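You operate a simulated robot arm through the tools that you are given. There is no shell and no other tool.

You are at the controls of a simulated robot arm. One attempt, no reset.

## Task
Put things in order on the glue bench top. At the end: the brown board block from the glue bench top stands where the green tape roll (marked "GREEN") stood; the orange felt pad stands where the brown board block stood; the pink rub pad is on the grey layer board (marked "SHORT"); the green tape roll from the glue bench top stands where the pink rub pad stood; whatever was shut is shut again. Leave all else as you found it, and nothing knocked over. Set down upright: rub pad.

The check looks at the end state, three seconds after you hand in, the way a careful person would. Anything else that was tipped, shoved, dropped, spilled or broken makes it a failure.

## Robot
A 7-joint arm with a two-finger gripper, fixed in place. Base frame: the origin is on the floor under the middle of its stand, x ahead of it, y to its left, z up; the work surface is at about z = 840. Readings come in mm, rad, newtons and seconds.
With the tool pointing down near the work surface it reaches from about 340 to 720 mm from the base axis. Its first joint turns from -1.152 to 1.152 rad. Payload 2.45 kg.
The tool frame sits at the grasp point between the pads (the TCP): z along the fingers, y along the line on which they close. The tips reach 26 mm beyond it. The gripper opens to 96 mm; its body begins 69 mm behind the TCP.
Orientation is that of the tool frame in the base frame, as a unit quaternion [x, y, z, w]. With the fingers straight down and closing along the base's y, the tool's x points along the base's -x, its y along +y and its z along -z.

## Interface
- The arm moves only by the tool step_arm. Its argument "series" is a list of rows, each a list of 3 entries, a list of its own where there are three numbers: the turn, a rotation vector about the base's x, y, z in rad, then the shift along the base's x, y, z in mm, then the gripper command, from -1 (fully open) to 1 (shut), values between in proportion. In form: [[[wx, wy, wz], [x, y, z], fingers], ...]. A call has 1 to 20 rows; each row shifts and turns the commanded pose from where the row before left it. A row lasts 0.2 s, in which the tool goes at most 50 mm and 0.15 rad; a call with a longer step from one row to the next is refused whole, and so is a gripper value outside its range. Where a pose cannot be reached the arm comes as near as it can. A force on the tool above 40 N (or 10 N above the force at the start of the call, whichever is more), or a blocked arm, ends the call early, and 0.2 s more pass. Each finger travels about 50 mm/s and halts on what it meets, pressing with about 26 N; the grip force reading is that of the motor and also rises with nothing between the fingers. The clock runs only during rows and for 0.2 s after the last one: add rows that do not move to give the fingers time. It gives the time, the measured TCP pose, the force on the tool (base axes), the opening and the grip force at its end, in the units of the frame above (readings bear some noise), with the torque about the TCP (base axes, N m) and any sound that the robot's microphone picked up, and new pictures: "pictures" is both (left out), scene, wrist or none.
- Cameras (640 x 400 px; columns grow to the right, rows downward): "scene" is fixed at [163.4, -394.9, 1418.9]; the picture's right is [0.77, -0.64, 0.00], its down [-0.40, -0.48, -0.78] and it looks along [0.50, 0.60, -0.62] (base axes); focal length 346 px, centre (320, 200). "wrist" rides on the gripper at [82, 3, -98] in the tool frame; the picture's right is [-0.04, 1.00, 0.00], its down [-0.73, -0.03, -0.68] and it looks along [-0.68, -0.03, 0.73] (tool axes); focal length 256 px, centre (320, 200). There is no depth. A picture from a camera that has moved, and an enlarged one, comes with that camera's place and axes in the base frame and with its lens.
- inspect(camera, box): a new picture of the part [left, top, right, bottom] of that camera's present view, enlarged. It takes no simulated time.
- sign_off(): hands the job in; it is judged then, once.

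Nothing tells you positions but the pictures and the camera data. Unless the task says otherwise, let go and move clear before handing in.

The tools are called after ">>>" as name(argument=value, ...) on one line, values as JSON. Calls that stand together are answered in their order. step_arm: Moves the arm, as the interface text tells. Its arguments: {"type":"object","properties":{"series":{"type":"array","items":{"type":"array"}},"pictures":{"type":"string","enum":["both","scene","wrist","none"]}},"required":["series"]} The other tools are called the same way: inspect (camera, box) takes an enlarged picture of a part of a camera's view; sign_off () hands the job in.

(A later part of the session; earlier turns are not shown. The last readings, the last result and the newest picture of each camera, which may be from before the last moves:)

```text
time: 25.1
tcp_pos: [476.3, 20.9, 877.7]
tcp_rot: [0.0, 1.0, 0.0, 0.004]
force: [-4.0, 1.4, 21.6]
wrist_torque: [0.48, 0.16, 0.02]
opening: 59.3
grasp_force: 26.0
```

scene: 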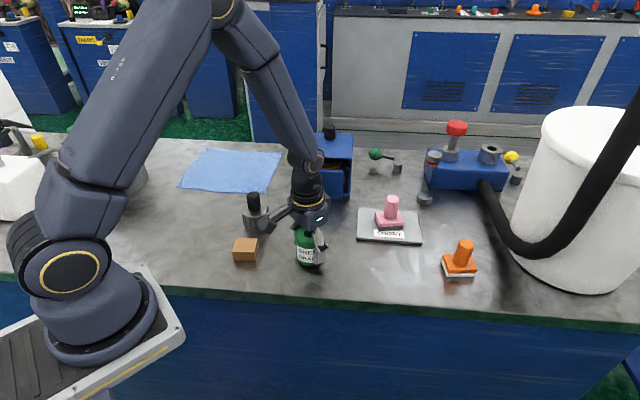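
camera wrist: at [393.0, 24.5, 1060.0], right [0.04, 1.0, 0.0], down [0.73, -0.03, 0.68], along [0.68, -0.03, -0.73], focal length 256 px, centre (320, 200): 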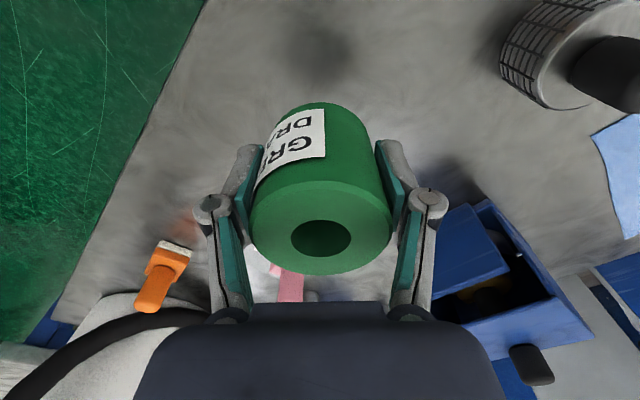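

Firm contact at about 22 N, so the roll is on the bench. I'll relax the pressure and open.

>>> step_arm(series=[[[0, 0, 0], [0, 0, 0.8], 1], [[0, 0, 0], [0, 0, 0], -0.3], [[0, 0, 0], [0, 0, 0], -0.45], [[0, 0, 0], [0, 0, 0], -0.7], [[0, 0, 0], [0, 0, 0], -1], [[0, 0, 0], [0, 0, 0], -1], [[0, 0, 0], [0, 0, 0], -1]])

>>> inspect(camera="wrist", box=[200, 80, 440, 290])

```text
time: 26.7
tcp_pos: [475.2, 19.7, 879.2]
tcp_rot: [-0.001, 1.0, -0.001, 0.003]
force: [-0.4, -0.8, 0.9]
wrist_torque: [0.01, 0.06, -0.01]
opening: 96.1
grasp_force: 0.0
camera wrist: at [393.4, 23.5, 975.5], right [0.04, 1.0, 0.0], down [0.73, -0.03, 0.68], along [0.68, -0.03, -0.73], focal length 256 px, centre (320, 200)
```

scene: 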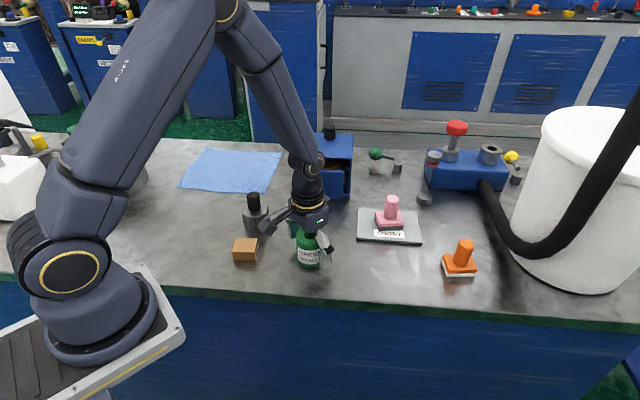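
wrist: 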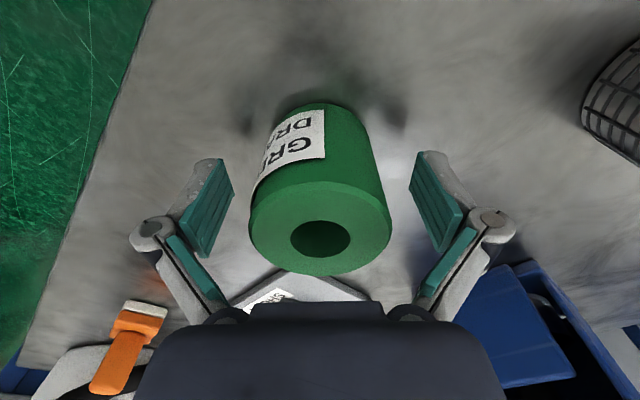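

```text
1.90 times, centred on (320, 185) of wrist
camera zoom: at [393.4, 23.5, 975.5], right [0.04, 1.0, 0.0], down [0.73, -0.03, 0.68], along [0.68, -0.03, -0.73], focal length 488 px, centre (320, 229)
```

zoom: 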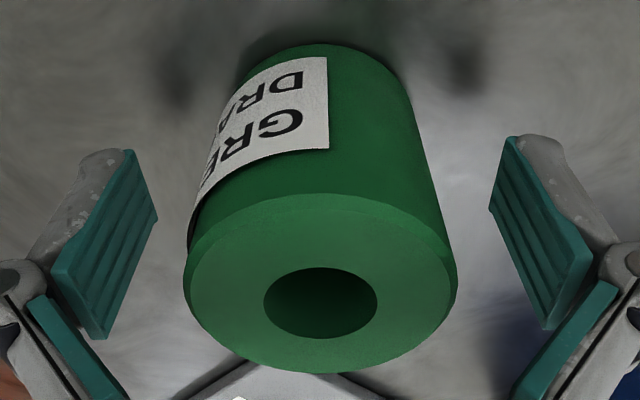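

It's released and free of both fingers. I'll rise straight up, then move above the brown block.

>>> step_arm(series=[[[0, 0, 0], [0, 0, 20], -1], [[0, 0, 0], [0, 0, 35], -1], [[0, 0, 0], [0, 0, 45], -1], [[0, 0, 0], [0, 0, 20], -1], [[0, 0, 0], [0, 0, 0], -1]])

>>> inspect(camera="wrist", box=[240, 20, 400, 145])

>>> inspect(camera="scene", box=[270, 210, 350, 280])

```text
time: 27.9
tcp_pos: [477.4, 21.6, 998.3]
tcp_rot: [0.0, 1.0, 0.0, 0.003]
force: [0.3, -0.1, 0.2]
wrist_torque: [0.01, -0.01, 0.01]
opening: 96.2
grasp_force: 0.0
camera wrist: at [394.8, 24.9, 1094.7], right [0.04, 1.0, 0.0], down [0.73, -0.03, 0.68], along [0.68, -0.03, -0.73], focal length 256 px, centre (320, 200)
```

scene: 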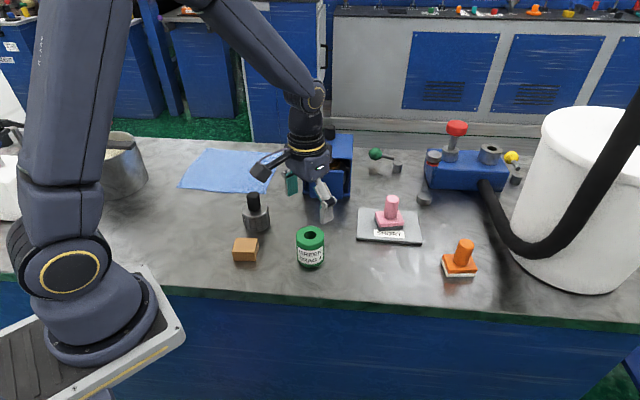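
wrist: 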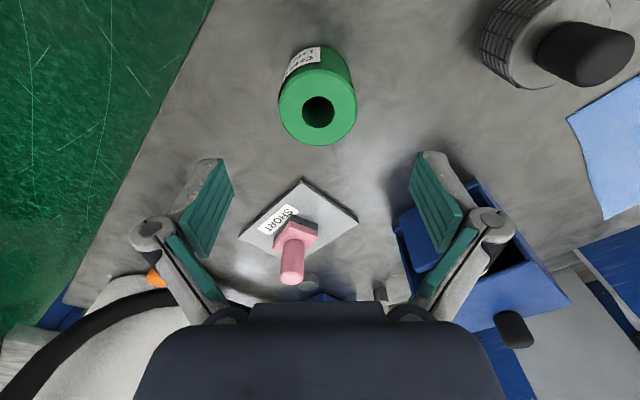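

```text
3.20 times, centred on (320, 82) of wrist
camera zoom: at [394.8, 24.9, 1094.7], right [0.04, 1.0, 0.0], down [0.73, -0.03, 0.68], along [0.68, -0.03, -0.73], focal length 819 px, centre (320, 576)
```

zoom: 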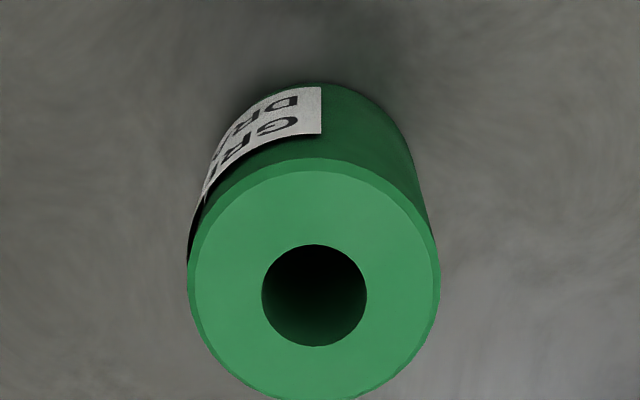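

```text
5.71 times, centred on (310, 245) of scene
camera zoom: at [163.4, -394.9, 1418.9], right [0.77, -0.64, 0.0], down [-0.4, -0.48, -0.78], along [0.5, 0.6, -0.62], focal length 1978 px, centre (377, -57)
```

zoom: 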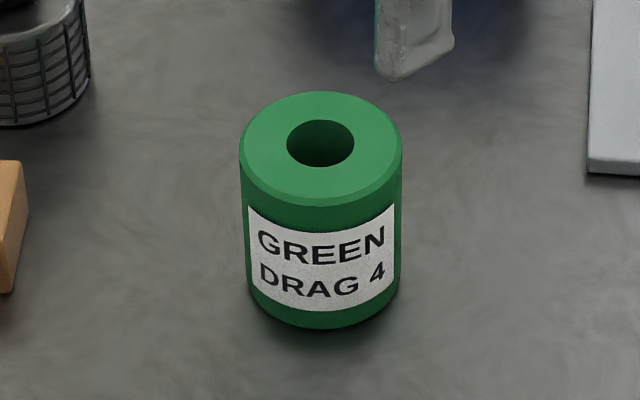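

The green roll stands upright where the pink pad was. The brown block is centred near (372.4, 120.5), with its long side at about -40°. I'll move above it and turn the gripper about 50° so the fingers close on its long axis, away from the neighbours.

>>> step_arm(series=[[[0, 0, 0.1], [-10, 10, 5], -1], [[0, 0, 0.13], [-17, 16, 0], -1], [[0, 0, 0.13], [-17, 16, 0], -1], [[0, 0, 0.13], [-17, 16, 0], -1], [[0, 0, 0.13], [-17, 16, 0], -1], [[0, 0, 0.13], [-16, 16, 0], -1], [[0, 0, 0.12], [-9, 9.5, 0], -1], [[0, 0, 0], [0, 0, -15], -1], [[0, 0, 0], [0, 0, 0], -1]])

>>> inspect(camera="wrist", box=[220, 20, 420, 145])

```text
time: 29.9
tcp_pos: [370.8, 120.5, 987.3]
tcp_rot: [-0.423, 0.906, 0.001, 0.003]
force: [-0.2, 0.3, -0.1]
wrist_torque: [0.05, 0.03, 0.02]
opening: 96.3
grasp_force: 0.1
camera wrist: at [316.5, 60.0, 1084.8], right [-0.74, 0.67, 0.0], down [0.49, 0.54, 0.68], along [0.46, 0.5, -0.73], focal length 256 px, centre (320, 200)
```

scene: 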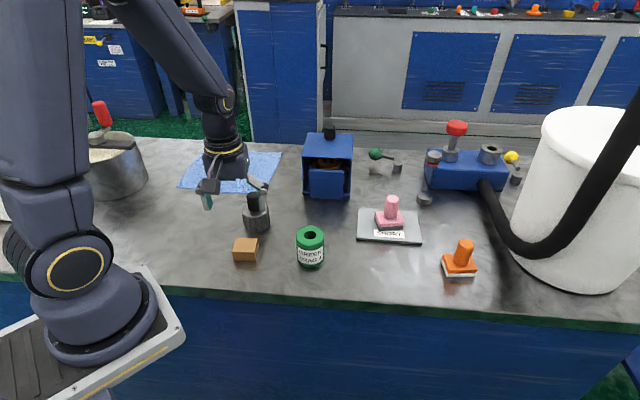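
wrist: 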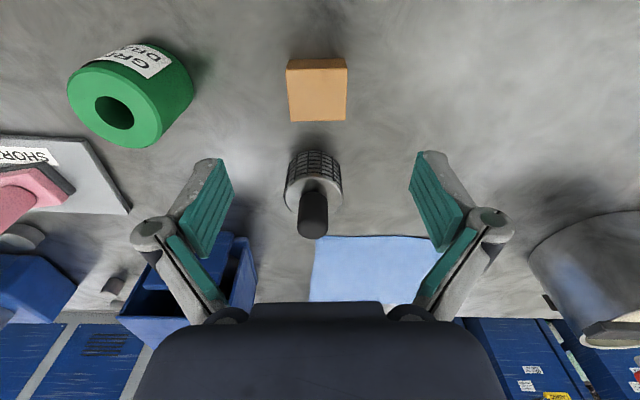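

```text
3.20 times, centred on (320, 82) of wrist
camera zoom: at [316.5, 60.0, 1084.8], right [-0.74, 0.67, 0.0], down [0.49, 0.54, 0.68], along [0.46, 0.5, -0.73], focal length 819 px, centre (320, 576)
```

zoom: 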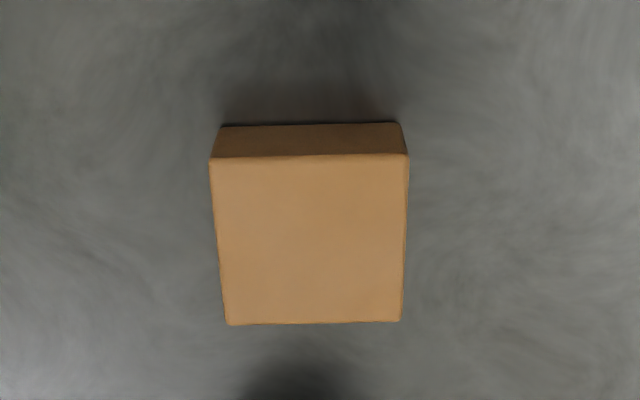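

The block is nicely aligned with the fingers, its centre near (374, 119). I'll descend around it.

>>> step_arm(series=[[[0, 0, 0], [1, -0.8, -30], -1], [[0, 0, 0], [1, -0.8, -30], -1], [[0, 0, 0], [0, 0, -28], -1], [[0, 0, 0], [0, 0, -18], -1], [[0, 0, 0], [0, 0, -8], -1], [[0, 0, 0], [0, 0, 0], -1]])

```text
time: 31.3
tcp_pos: [375.5, 119.6, 874.6]
tcp_rot: [-0.421, 0.907, 0.0, 0.002]
force: [-0.6, -0.4, 0.1]
wrist_torque: [0.04, 0.03, -0.01]
opening: 95.8
grasp_force: 0.1
camera wrist: at [319.4, 57.9, 971.0], right [-0.74, 0.68, 0.0], down [0.49, 0.54, 0.68], along [0.46, 0.5, -0.73], focal length 256 px, centre (320, 200)
```

scene: 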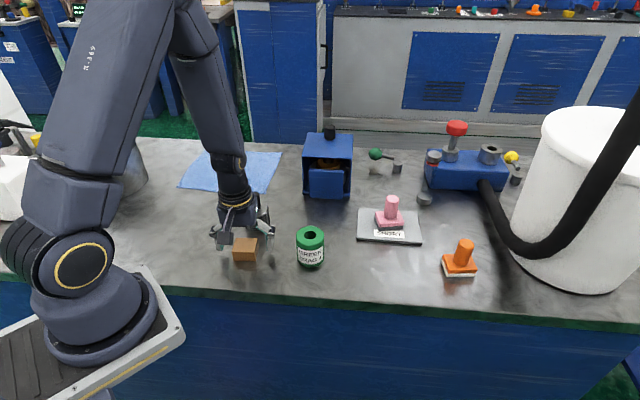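
wrist: 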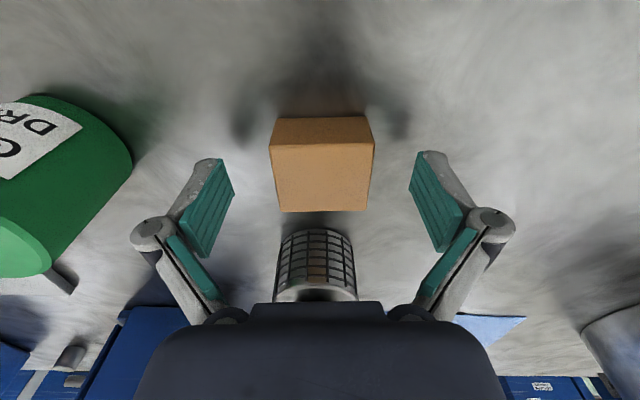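

>>> inspect(camera="scene", box=[190, 140, 310, 270])

>>> inspect(camera="wrist", box=[200, 90, 440, 240])

```text
3.08 times, centred on (250, 205) of scene
camera zoom: at [163.4, -394.9, 1418.9], right [0.77, -0.64, 0.0], down [-0.4, -0.48, -0.78], along [0.5, 0.6, -0.62], focal length 1065 px, centre (535, 185)
```

zoom: 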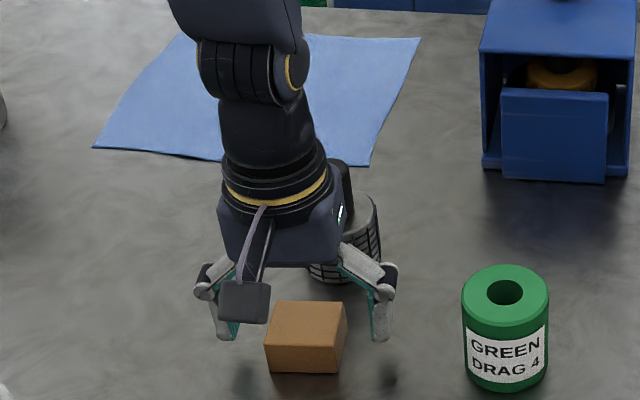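

```text
2.67 times, centred on (320, 165) of wrist
camera zoom: at [319.4, 57.9, 971.0], right [-0.74, 0.68, 0.0], down [0.49, 0.54, 0.68], along [0.46, 0.5, -0.73], focal length 683 px, centre (320, 293)
```

zoom: 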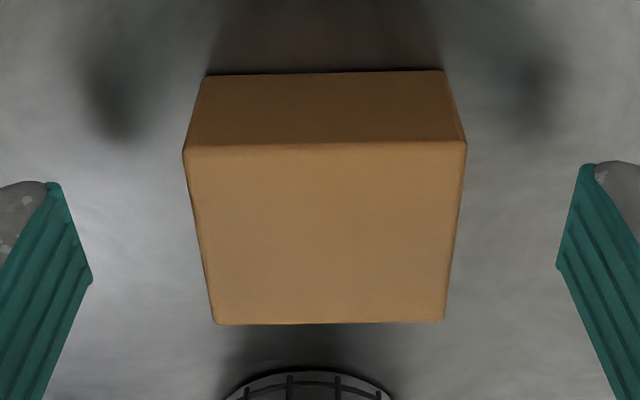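

The block is centred within 1 mm, and the black-handled tool is clear behind the gripper. Closing now.

>>> step_arm(series=[[[0, 0, 0], [0, 0, 0], -0.3], [[0, 0, 0], [0, 0, 0], 0.0], [[0, 0, 0], [0, 0, 0], 0.2], [[0, 0, 0], [0, 0, 0], 0.6], [[0, 0, 0], [0, 0, 0], 1], [[0, 0, 0], [0, 0, 0], 1]])

```text
time: 32.7
tcp_pos: [373.8, 118.5, 873.2]
tcp_rot: [-0.421, 0.907, 0.001, 0.003]
force: [-1.4, 0.3, 4.1]
wrist_torque: [0.02, 0.0, -0.04]
opening: 49.0
grasp_force: 25.5
camera wrist: at [319.3, 57.9, 971.2], right [-0.74, 0.67, 0.0], down [0.49, 0.54, 0.68], along [0.46, 0.5, -0.73], focal length 256 px, centre (320, 200)
```

scene: 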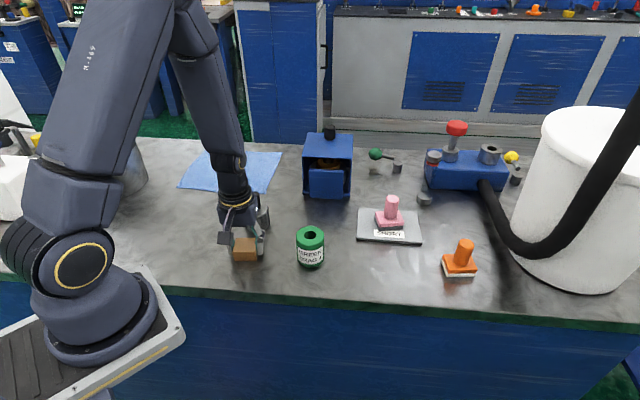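
wrist: 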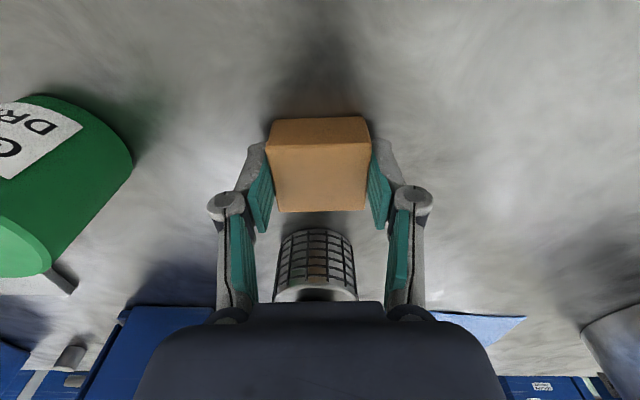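

The block is gripped at 49 mm. I'll lift it straight up and carry it to the green roll's old place at about (316, 289).

>>> step_arm(series=[[[0, 0, 0], [0, 0, 4], 1], [[0, 0, 0], [0, 0, 15], 1], [[0, 0, 0], [0, 0, 35], 1], [[0, 0, 0], [0, 0, 40], 1], [[0, 0, 0], [-6, 17, 10], 1], [[0, 0, 0], [-12, 34, 0], 1], [[0, 0, 0], [-14, 41, 0], 1], [[0, 0, 0], [-13, 40, 0], 1], [[0, 0, 0], [-9, 28, 0], 1], [[0, 0, 0], [-4.1, 10.8, -10], 1], [[0, 0, 0], [0, 0, -20], 1], [[0, 0, 0], [0, 0, 0], 1]])

```text
time: 35.3
tcp_pos: [317.0, 290.5, 947.4]
tcp_rot: [-0.422, 0.907, 0.001, 0.003]
force: [0.6, -0.5, -0.7]
wrist_torque: [0.02, -0.04, -0.02]
opening: 49.0
grasp_force: 26.2
camera wrist: at [261.4, 230.2, 1044.1], right [-0.74, 0.67, 0.0], down [0.49, 0.54, 0.68], along [0.46, 0.5, -0.73], focal length 256 px, centre (320, 200)
```

scene: 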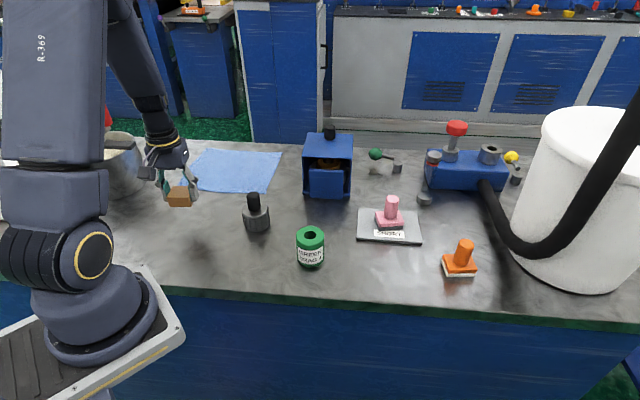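
wrist: 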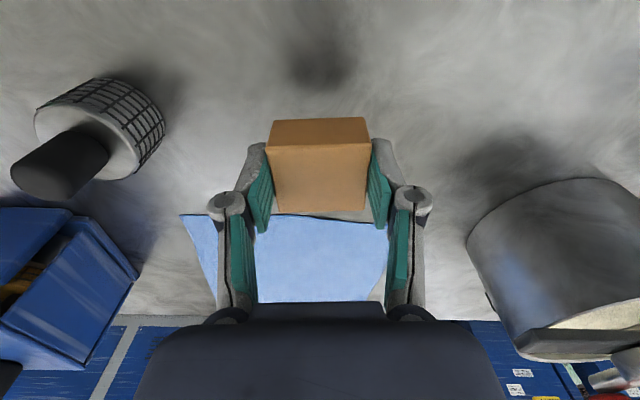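

>>> step_arm(series=[[[0, 0, 0], [0, 0, -25], 1], [[0, 0, 0], [0, 0, -22], 1], [[0, 0, 0], [0, 0, -15], 1], [[0, 0, 0], [0, 0, -7], 1], [[0, 0, 0], [0, 0, -3], 1], [[0, 0, 0], [0, 0, 0], 1]], pictures="scene")

```text
time: 36.7
tcp_pos: [317.8, 289.9, 875.8]
tcp_rot: [-0.421, 0.907, 0.001, 0.002]
force: [0.4, -0.3, 0.0]
wrist_torque: [0.02, 0.0, 0.02]
opening: 49.2
grasp_force: 25.7
```

scene: 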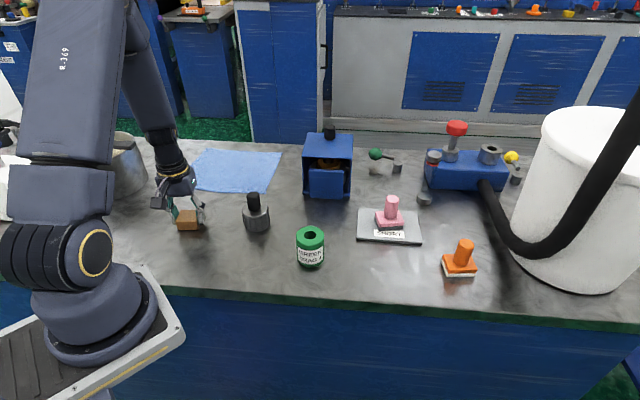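

>>> step_arm(series=[[[0, 0, 0], [0, 0, -1.5], 1], [[0, 0, 0], [0, 0, -1], 1], [[0, 0, 0], [0, 0, 0], 1]], pictures="none")

```text
time: 37.5
tcp_pos: [317.3, 289.3, 873.7]
tcp_rot: [-0.422, 0.907, 0.002, 0.002]
force: [-1.6, -3.2, 17.4]
wrist_torque: [-0.11, 0.02, 0.02]
opening: 49.0
grasp_force: 25.9
```

Contact at about 17 N means the block is down. I'll ease off and open.

>>> step_arm(series=[[[0, 0, 0], [0, 0, 0.5], 1], [[0, 0, 0], [0, 0, 0], -0.1], [[0, 0, 0], [0, 0, 0], -0.3], [[0, 0, 0], [0, 0, 0], -0.6], [[0, 0, 0], [0, 0, 0], -0.9], [[0, 0, 0], [0, 0, 0], -0.9]])

>>> step_arm(series=[[[0, 0, 0], [0, 0, 15], -0.9], [[0, 0, 0], [0, 0, 35], -0.9], [[0, 0, 0], [0, 0, 40], -0.9], [[0, 0, 0], [0, 0, 25], -0.9], [[0, 0, 0], [0, 0, 0], -0.9]])

>>> inspect(camera="wrist", box=[220, 20, 420, 145])

>>> inspect(camera="scene", box=[150, 170, 290, 270])

```text
time: 38.9
tcp_pos: [317.5, 288.7, 874.6]
tcp_rot: [-0.422, 0.907, 0.002, 0.003]
force: [0.8, 0.3, -0.5]
wrist_torque: [0.03, 0.02, -0.02]
opening: 91.3
grasp_force: 0.0
camera wrist: at [261.8, 228.9, 971.2], right [-0.74, 0.67, 0.0], down [0.49, 0.54, 0.68], along [0.46, 0.5, -0.73], focal length 256 px, centre (320, 200)
```

scene: 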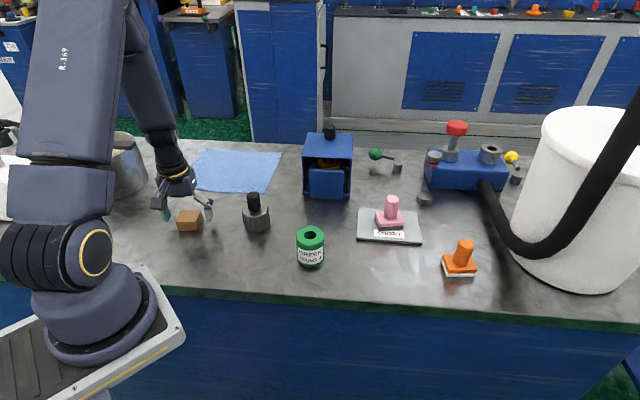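
wrist: 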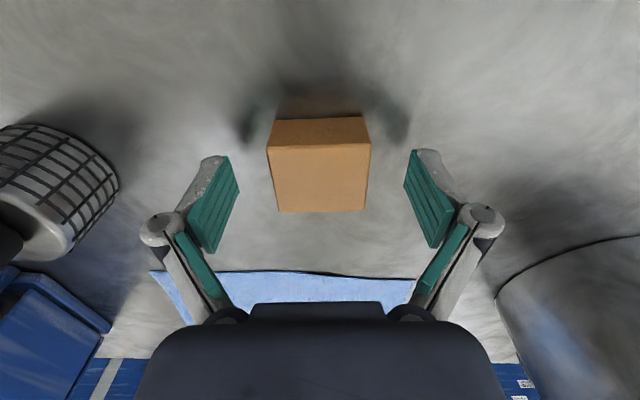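

```text
time: 40.1
tcp_pos: [316.8, 290.4, 990.2]
tcp_rot: [-0.421, 0.907, 0.001, 0.002]
force: [-0.5, 1.1, 0.7]
wrist_torque: [-0.02, -0.01, -0.02]
opening: 91.2
grasp_force: 0.0
camera wrist: at [260.3, 228.8, 1087.2], right [-0.74, 0.67, 0.0], down [0.49, 0.54, 0.68], along [0.46, 0.5, -0.73], focal length 256 px, centre (320, 200)
```

scene: 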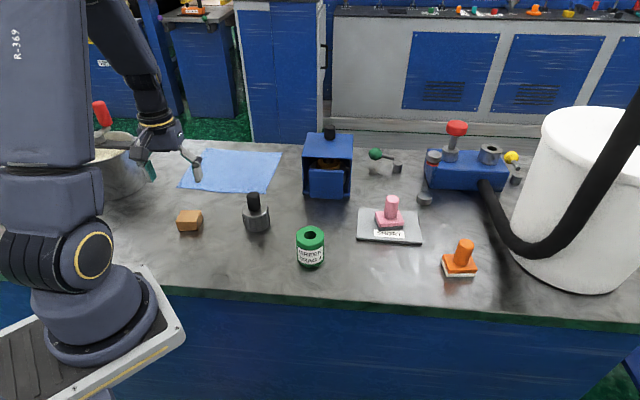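
wrist: 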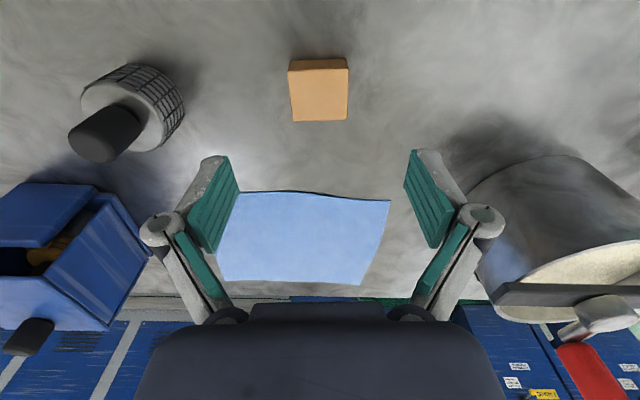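

```text
3.20 times, centred on (320, 82) of wrist
camera zoom: at [260.3, 228.8, 1087.2], right [-0.74, 0.67, 0.0], down [0.49, 0.54, 0.68], along [0.46, 0.5, -0.73], focal length 819 px, centre (320, 576)
```

zoom: 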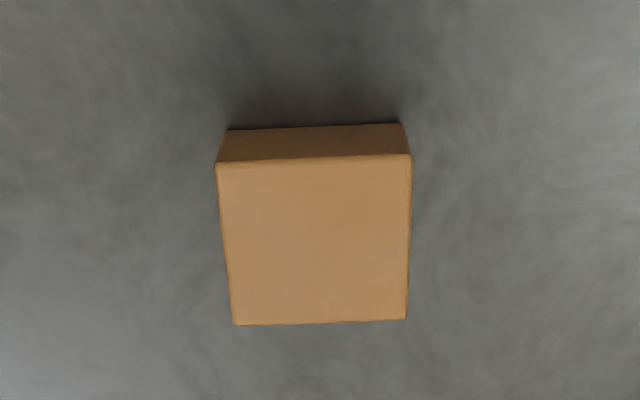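

```text
4.00 times, centred on (220, 220) of scene
camera zoom: at [163.4, -394.9, 1418.9], right [0.77, -0.64, 0.0], down [-0.4, -0.48, -0.78], along [0.5, 0.6, -0.62], focal length 1384 px, centre (720, 120)
```

zoom: 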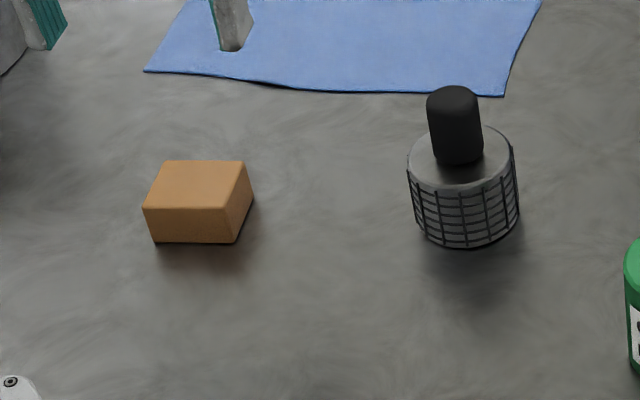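

The brown block now stands where the green roll was. The orange pad is at about (698, -208), near the reach limit, with the black hose roughly 80 mm beyond it, so I'll swing round high to a viewpoint short of it with the gripper turned radially.

>>> step_arm(series=[[[0, 0, -0.04], [10, -14, 20], -0.9], [[0, 0, -0.085], [23, -33, 10], -0.9], [[0, 0, -0.085], [24, -34, 5], -0.9], [[0, 0, -0.085], [24, -34, 5], -0.9], [[0, 0, -0.085], [24, -34, 5], -0.9], [[0, 0, -0.085], [24, -34, 5], -0.9], [[0, 0, -0.085], [24, -34, 5], -0.9], [[0, 0, -0.085], [24, -34, 5], -0.5], [[0, 0, -0.085], [24, -34, 0], -0.4], [[0, 0, -0.085], [24, -34, 0], -0.3], [[0, 0, -0.085], [24, -34, 0], -0.3], [[0, 0, -0.085], [24, -34, 0], -0.3], [[0, 0, -0.085], [24, -34, 0], -0.3], [[0, 0, -0.085], [20, -28, 0], -0.3], [[0, 0, -0.05], [6, -15, 0], -0.3], [[0, 0, 0], [0, 0, 0], -0.3]])

>>> inspect(camera="scene", box=[400, 90, 600, 290])

```text
time: 43.5
tcp_pos: [641.5, -175.5, 1049.4]
tcp_rot: [0.163, 0.987, 0.0, 0.003]
force: [0.0, -0.5, -0.1]
wrist_torque: [0.0, -0.01, -0.01]
opening: 62.1
grasp_force: 0.0
camera wrist: at [563.8, -145.9, 1147.1], right [0.36, 0.93, 0.0], down [0.68, -0.26, 0.68], along [0.64, -0.24, -0.73], focal length 256 px, centre (320, 200)
```

scene: 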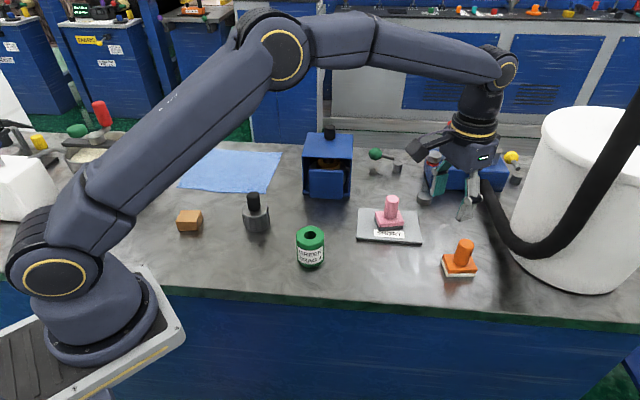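
wrist: 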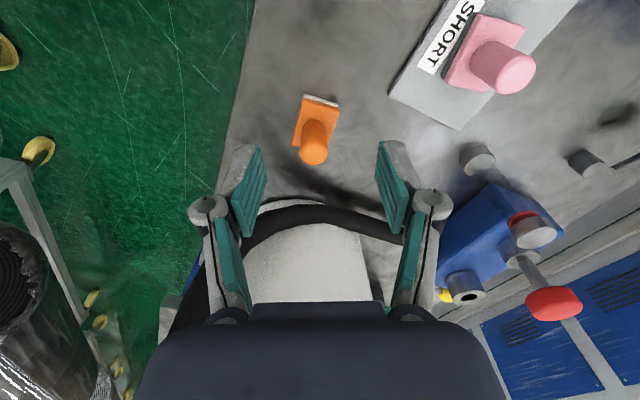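

```text
2.00 times, centred on (500, 190) of scene
camera zoom: at [163.4, -394.9, 1418.9], right [0.77, -0.64, 0.0], down [-0.4, -0.48, -0.78], along [0.5, 0.6, -0.62], focal length 692 px, centre (-40, 220)
```

zoom: 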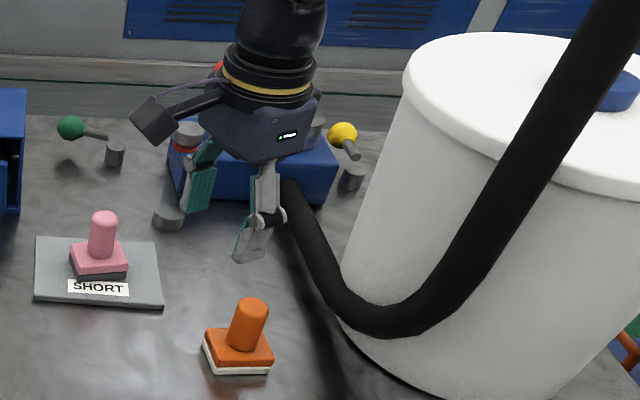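

>>> inspect(camera="wrist", box=[220, 60, 420, 260])

>>> inspect(camera="wrist", box=[280, 85, 350, 175])

```text
2.00 times, centred on (320, 160) of wrist
camera zoom: at [563.8, -145.9, 1147.1], right [0.36, 0.93, 0.0], down [0.68, -0.26, 0.68], along [0.64, -0.24, -0.73], focal length 512 px, centre (320, 280)
```

zoom: 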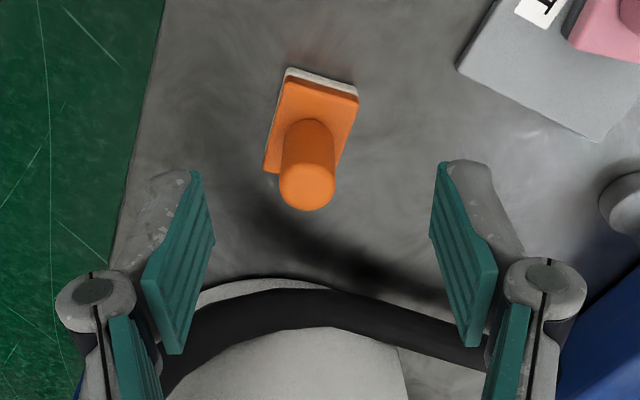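

```text
4.44 times, centred on (315, 130) of wrist
camera zoom: at [563.8, -145.9, 1147.1], right [0.36, 0.93, 0.0], down [0.68, -0.26, 0.68], along [0.64, -0.24, -0.73], focal length 1138 px, centre (342, 511)
```

zoom: 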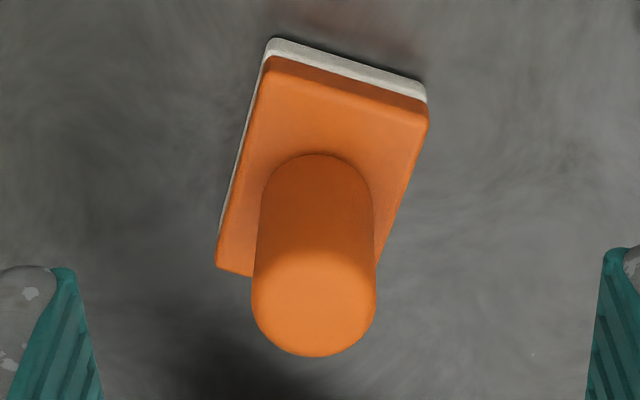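

The orange pad's centre is near (700, -205), with a handle about 30 mm across and its plate top near z = 860. I'll move above it, still clear of the handle, to see if the arm can reach that radius with the tool vertical.

>>> step_arm(series=[[[0, 0, 0], [15, -8, -15], -0.3], [[0, 0, 0], [18, -9, -16], -0.3], [[0, 0, 0], [16, -8, -16], -0.3], [[0, 0, 0], [11.2, -5.8, -16], -0.3], [[0, 0, 0], [0, 0, 0], -0.3]])

>>> inspect(camera="wrist", box=[220, 40, 420, 165])

>>> inspect(camera="scene", box=[400, 130, 540, 290])

```text
time: 44.7
tcp_pos: [691.8, -205.2, 985.0]
tcp_rot: [0.161, 0.987, 0.0, 0.002]
force: [-0.7, -0.3, -0.3]
wrist_torque: [0.04, 0.05, 0.03]
opening: 62.5
grasp_force: 0.1
out of reach, approached as far as the arm can: row 4
camera wrist: at [615.4, -175.8, 1082.1], right [0.36, 0.93, 0.0], down [0.68, -0.26, 0.68], along [0.64, -0.24, -0.73], focal length 256 px, centre (320, 200)
```

scene: 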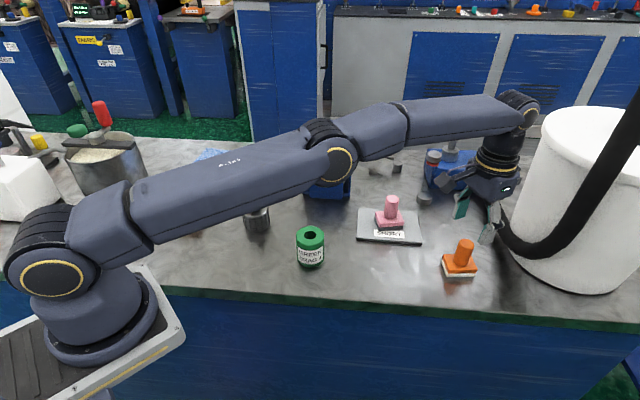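
wrist: 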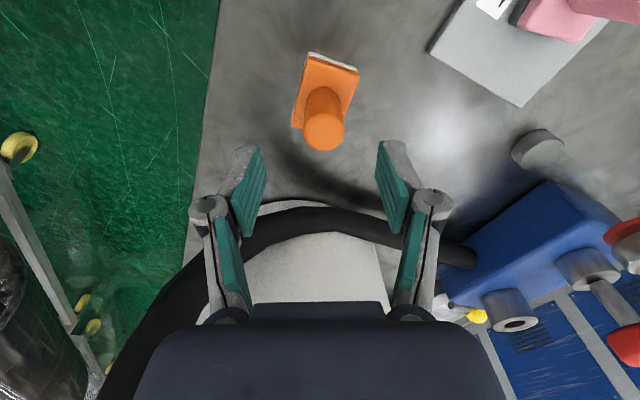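

```text
3.20 times, centred on (320, 102) of wrist
camera zoom: at [615.4, -175.8, 1082.1], right [0.36, 0.93, 0.0], down [0.68, -0.26, 0.68], along [0.64, -0.24, -0.73], focal length 819 px, centre (320, 512)
```

zoom: 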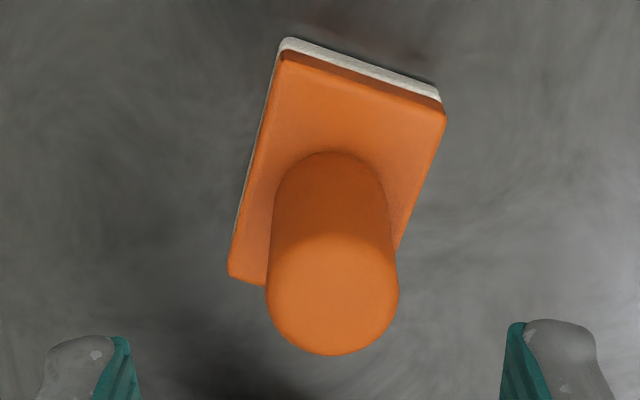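

```text
2.50 times, centred on (470, 210) of scene
camera zoom: at [163.4, -394.9, 1418.9], right [0.77, -0.64, 0.0], down [-0.4, -0.48, -0.78], along [0.5, 0.6, -0.62], focal length 865 px, centre (-55, 175)
```

zoom: 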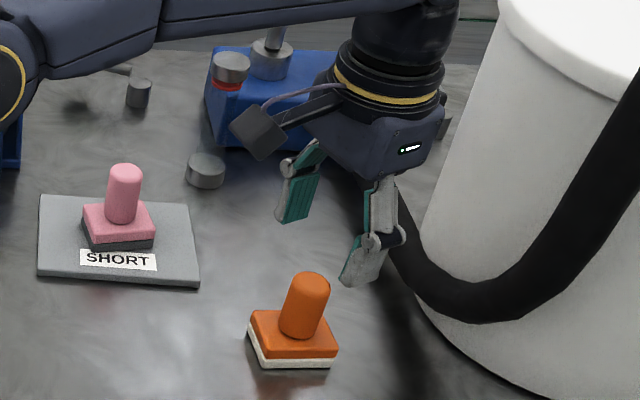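

With a vertical tool the arm stops about 8 mm short of the pad at (700, -205). Tilting the tool about 7° outward around its closing axis should give the extra reach and still grip the upright handle squarely.

>>> step_arm(series=[[[-0.0192, -0.0568, 0], [0, 0, 0], -0.3], [[-0.0192, -0.0568, 0], [0, 0, 0], -0.3], [[0, 0, 0], [0, 0, 0], -0.3]])

>>> inspect(camera="wrist", box=[220, 40, 420, 165])

```text
time: 45.5
tcp_pos: [692.2, -204.7, 986.0]
tcp_rot: [0.162, 0.985, -0.01, 0.062]
force: [-0.2, 0.6, 0.3]
wrist_torque: [-0.03, 0.01, 0.02]
opening: 62.3
grasp_force: 0.1
camera wrist: at [605.3, -171.1, 1071.8], right [0.36, 0.93, 0.0], down [0.6, -0.23, 0.77], along [0.72, -0.27, -0.64], focal length 256 px, centre (320, 200)
```

scene: 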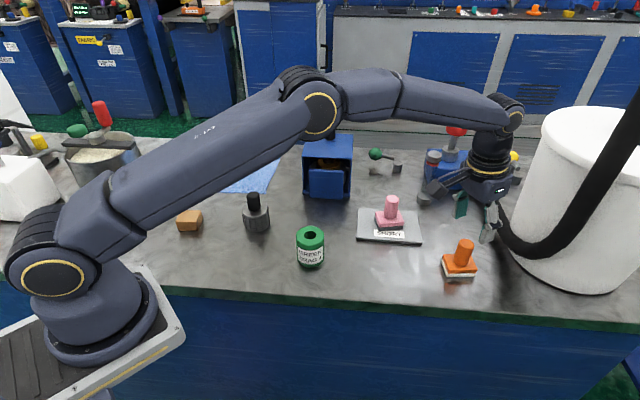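
wrist: 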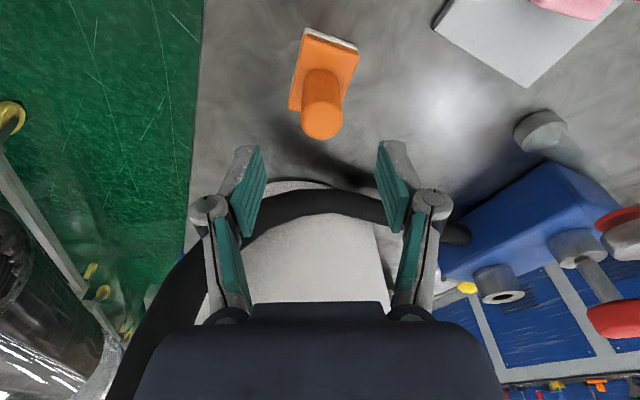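

```text
3.20 times, centred on (320, 102) of wrist
camera zoom: at [605.3, -171.1, 1071.8], right [0.36, 0.93, 0.0], down [0.6, -0.23, 0.77], along [0.72, -0.27, -0.64], focal length 819 px, centre (320, 512)
```

zoom: 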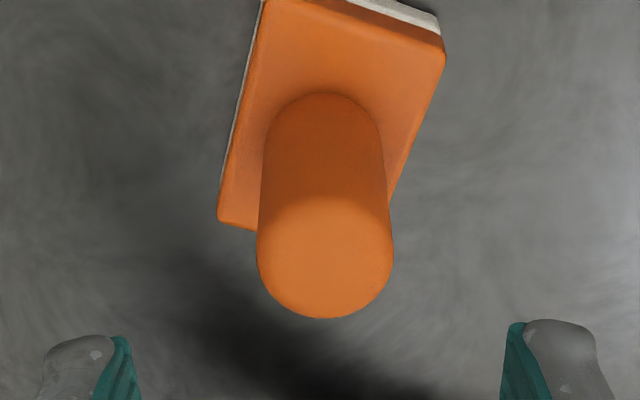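

The tilt worked, and the handle now measures about (700.9, -205.5). I'll move the last 8 mm outward and descend around the handle.

>>> step_arm(series=[[[0, 0, 0], [4.2, -0.4, -15], -0.3], [[0, 0, 0], [4.2, -0.3, -20], -0.3], [[0, 0, 0], [0, 0, -20], -0.3], [[0, 0, 0], [0, 0, 0], -0.3]])

```text
time: 46.5
tcp_pos: [700.6, -203.7, 930.9]
tcp_rot: [0.161, 0.985, -0.01, 0.061]
force: [0.5, 0.6, 0.0]
wrist_torque: [-0.03, 0.02, 0.0]
opening: 62.7
grasp_force: 0.1
camera wrist: at [613.0, -170.3, 1017.0], right [0.36, 0.93, 0.0], down [0.6, -0.23, 0.76], along [0.72, -0.27, -0.64], focal length 256 px, centre (320, 200)
```

scene: 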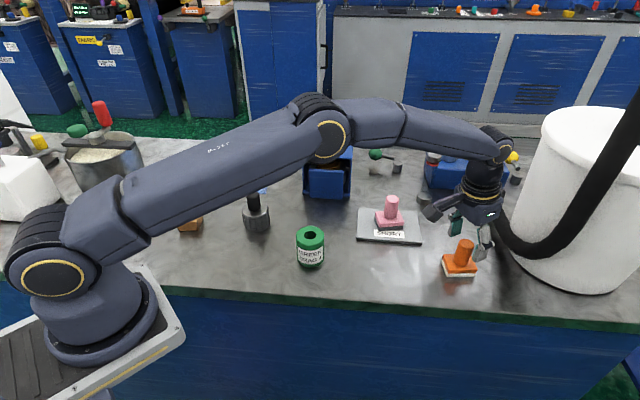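
wrist: 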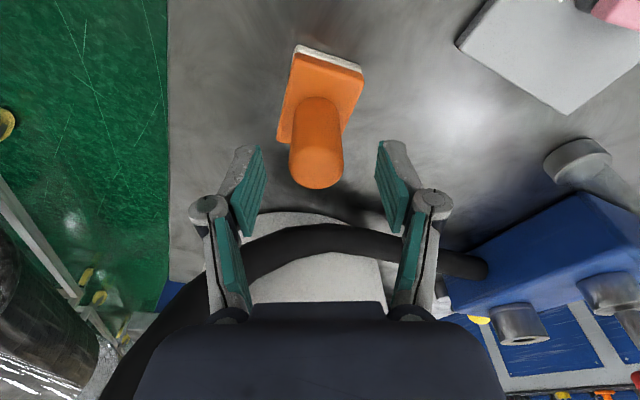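

>>> step_arm(series=[[[0, 0, 0], [0, -1, -15], -0.3], [[0, 0, 0], [0, 0, -13], -0.3], [[0, 0, 0], [0, 0, -8], -0.3], [[0, 0, 0], [0, 0, -2], -0.3], [[0, 0, 0], [0, 0, 0], -0.3]])

>>> inspect(camera="wrist", box=[180, 40, 460, 240])

>>> inspect(camera="scene", box=[410, 170, 530, 290])

```text
time: 47.7
tcp_pos: [701.1, -205.7, 893.1]
tcp_rot: [0.162, 0.985, -0.01, 0.061]
force: [0.0, 0.0, -0.8]
wrist_torque: [0.01, 0.05, -0.02]
opening: 62.4
grasp_force: 0.0
camera wrist: at [613.3, -172.1, 979.4], right [0.36, 0.93, 0.0], down [0.6, -0.23, 0.76], along [0.72, -0.27, -0.64], focal length 256 px, centre (320, 200)
```

scene: 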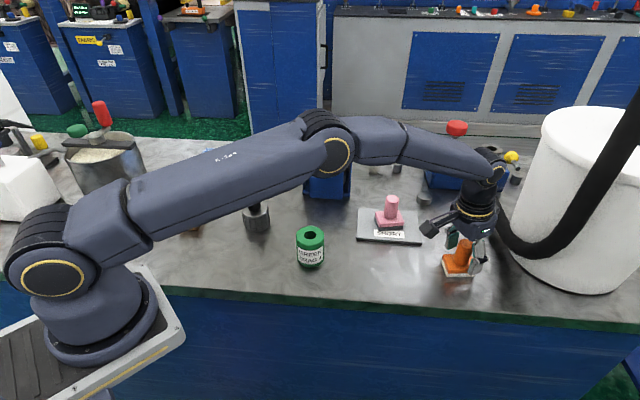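
wrist: 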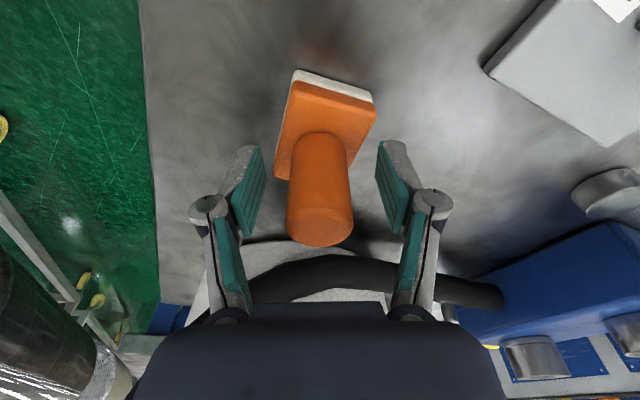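

```text
2.00 times, centred on (320, 140) of wrist
camera zoom: at [613.3, -172.1, 979.4], right [0.36, 0.93, 0.0], down [0.6, -0.23, 0.76], along [0.72, -0.27, -0.64], focal length 512 px, centre (320, 320)
```

zoom: 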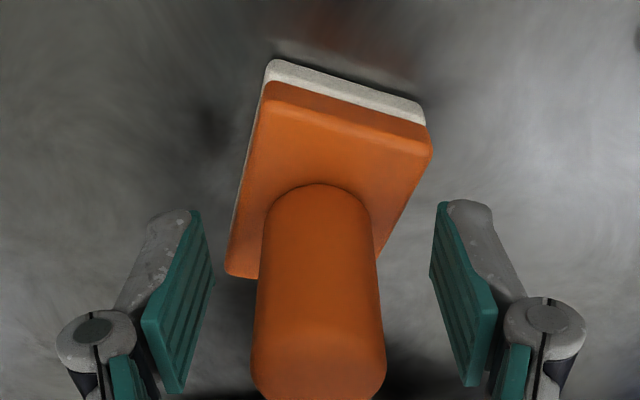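

```text
3.33 times, centred on (470, 230) of scene
camera zoom: at [163.4, -394.9, 1418.9], right [0.77, -0.64, 0.0], down [-0.4, -0.48, -0.78], along [0.5, 0.6, -0.62], focal length 1154 px, centre (-180, 100)
```

zoom: 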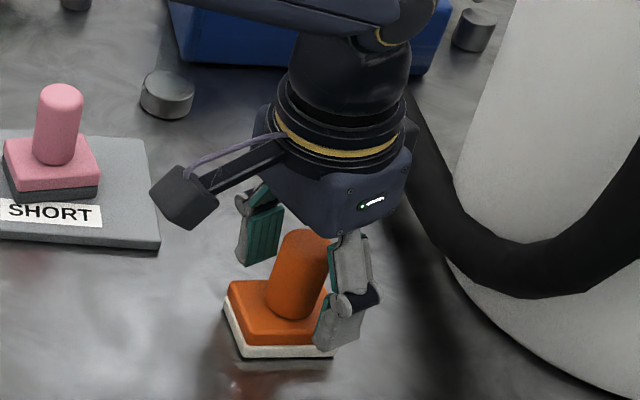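

The handle is centred between the pads with clearance above the plate. Closing.

>>> step_arm(series=[[[0, 0, 0], [0, 0, 0], 0.0], [[0, 0, 0], [0, 0, 0], 0.25], [[0, 0, 0], [0, 0, 0], 0.45], [[0, 0, 0], [0, 0, 0], 0.7], [[0, 0, 0], [0, 0, 0], 1], [[0, 0, 0], [0, 0, 0], 1]])

```text
time: 49.1
tcp_pos: [700.5, -204.4, 894.1]
tcp_rot: [0.161, 0.985, -0.01, 0.063]
force: [0.4, 1.3, 4.6]
wrist_torque: [0.0, 0.0, -0.03]
opening: 28.9
grasp_force: 25.3
camera wrist: at [613.4, -172.0, 979.9], right [0.36, 0.93, 0.0], down [0.6, -0.23, 0.77], along [0.72, -0.27, -0.64], focal length 256 px, centre (320, 200)
```

scene: 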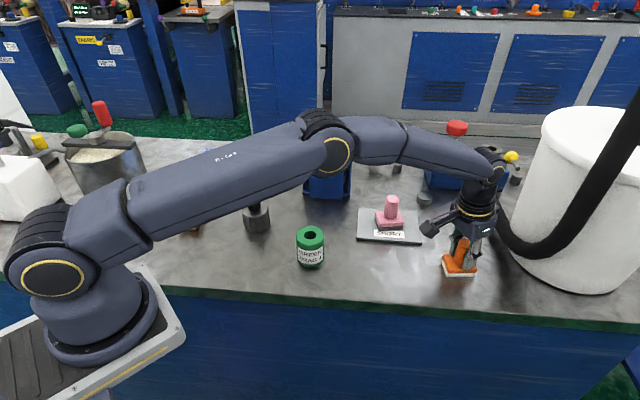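
wrist: 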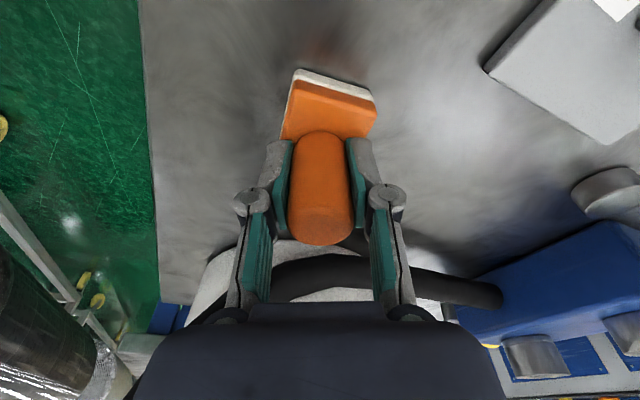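

The orange pad's handle is gripped at 28.9 mm. I'll lift straight up first, then inward and high, and carry it over to the brown block's old place.

>>> step_arm(series=[[[0, 0, 0], [0, 0, 4], 1], [[0, 0, 0], [0, 0, 10], 1], [[0, 0, 0], [0, 0, 18], 1], [[0, 0, 0], [-6, 3, 25], 1], [[0, 0, 0], [-14, 11, 30], 1], [[0, 0, 0], [-20, 16, 30], 1], [[0, 0, 0], [-20, 18, 25], 1], [[0, 0, 0], [0, 0, 0], 1]])

>>> inspect(camera="scene", box=[380, 80, 540, 280])

```text
time: 50.9
tcp_pos: [641.2, -157.7, 1034.2]
tcp_rot: [0.161, 0.985, -0.01, 0.061]
force: [-0.2, -0.1, -0.9]
wrist_torque: [0.0, 0.01, -0.01]
opening: 28.7
grasp_force: 25.5
camera wrist: at [553.5, -124.4, 1121.3], right [0.36, 0.93, 0.0], down [0.6, -0.23, 0.77], along [0.72, -0.27, -0.64], focal length 256 px, centre (320, 200)
```

scene: 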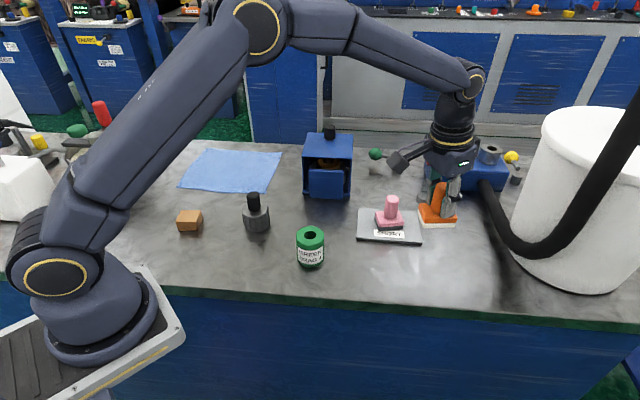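
wrist: 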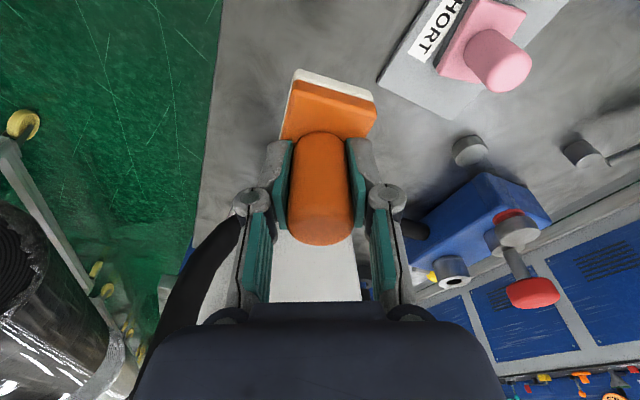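

```text
2.00 times, centred on (460, 180) of scene
camera zoom: at [163.4, -394.9, 1418.9], right [0.77, -0.64, 0.0], down [-0.4, -0.48, -0.78], along [0.5, 0.6, -0.62], focal length 692 px, centre (40, 240)
```

zoom: 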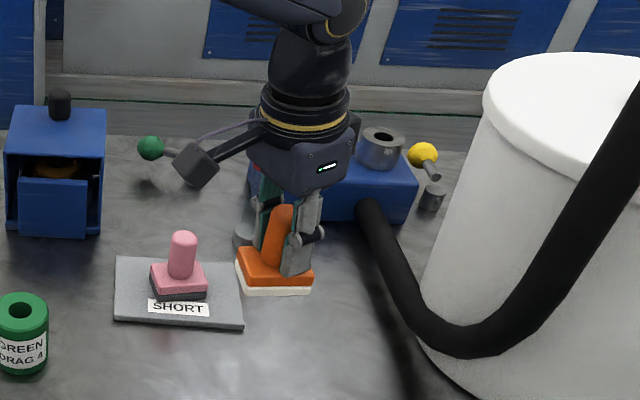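

The pad is held steady. I'll carry it high across the bench to above (373.6, 118.7).

>>> step_arm(series=[[[0, 0, 0], [-16, 17, 4], 1], [[0, 0, 0], [-31, 32, 0], 1], [[0, 0, 0], [-31, 32, 0], 1], [[0, 0, 0], [-31, 32, 0], 1], [[0, 0, 0], [-31, 32, 0], 1], [[0, 0, 0], [-31, 32, 0], 1], [[0, 0, 0], [-31, 32, 0], 1], [[0, 0, 0], [-31, 32, 0], 1], [[0, 0, 0], [-22, 23, 0], 1], [[0, 0, 0], [-12.4, 12.4, 0], 1], [[0, 0, 0], [0, 0, -20], 1], [[0, 0, 0], [0, 0, -25], 1], [[0, 0, 0], [0, 0, 0], 1]])

```text
time: 53.7
tcp_pos: [373.3, 119.3, 993.9]
tcp_rot: [0.161, 0.985, -0.01, 0.062]
force: [0.1, -0.4, -1.2]
wrist_torque: [-0.01, 0.0, 0.02]
opening: 29.2
grasp_force: 26.0
camera wrist: at [286.1, 151.9, 1080.6], right [0.36, 0.93, 0.0], down [0.6, -0.23, 0.77], along [0.72, -0.27, -0.64], focal length 256 px, centre (320, 200)
```

scene: 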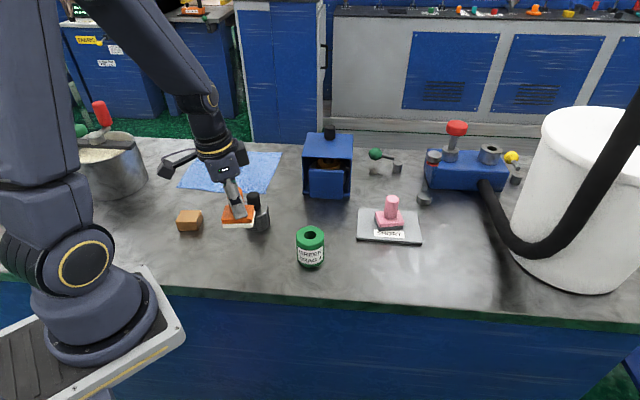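
wrist: 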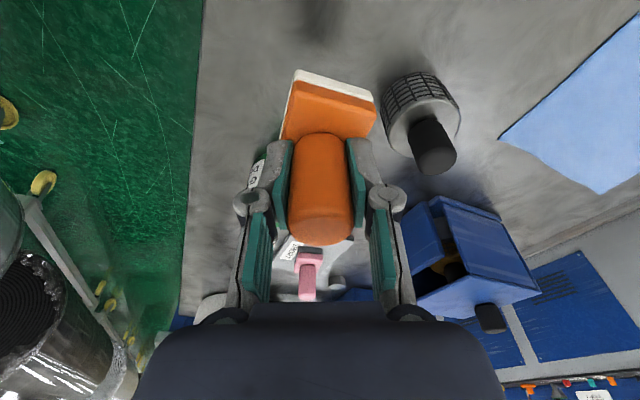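

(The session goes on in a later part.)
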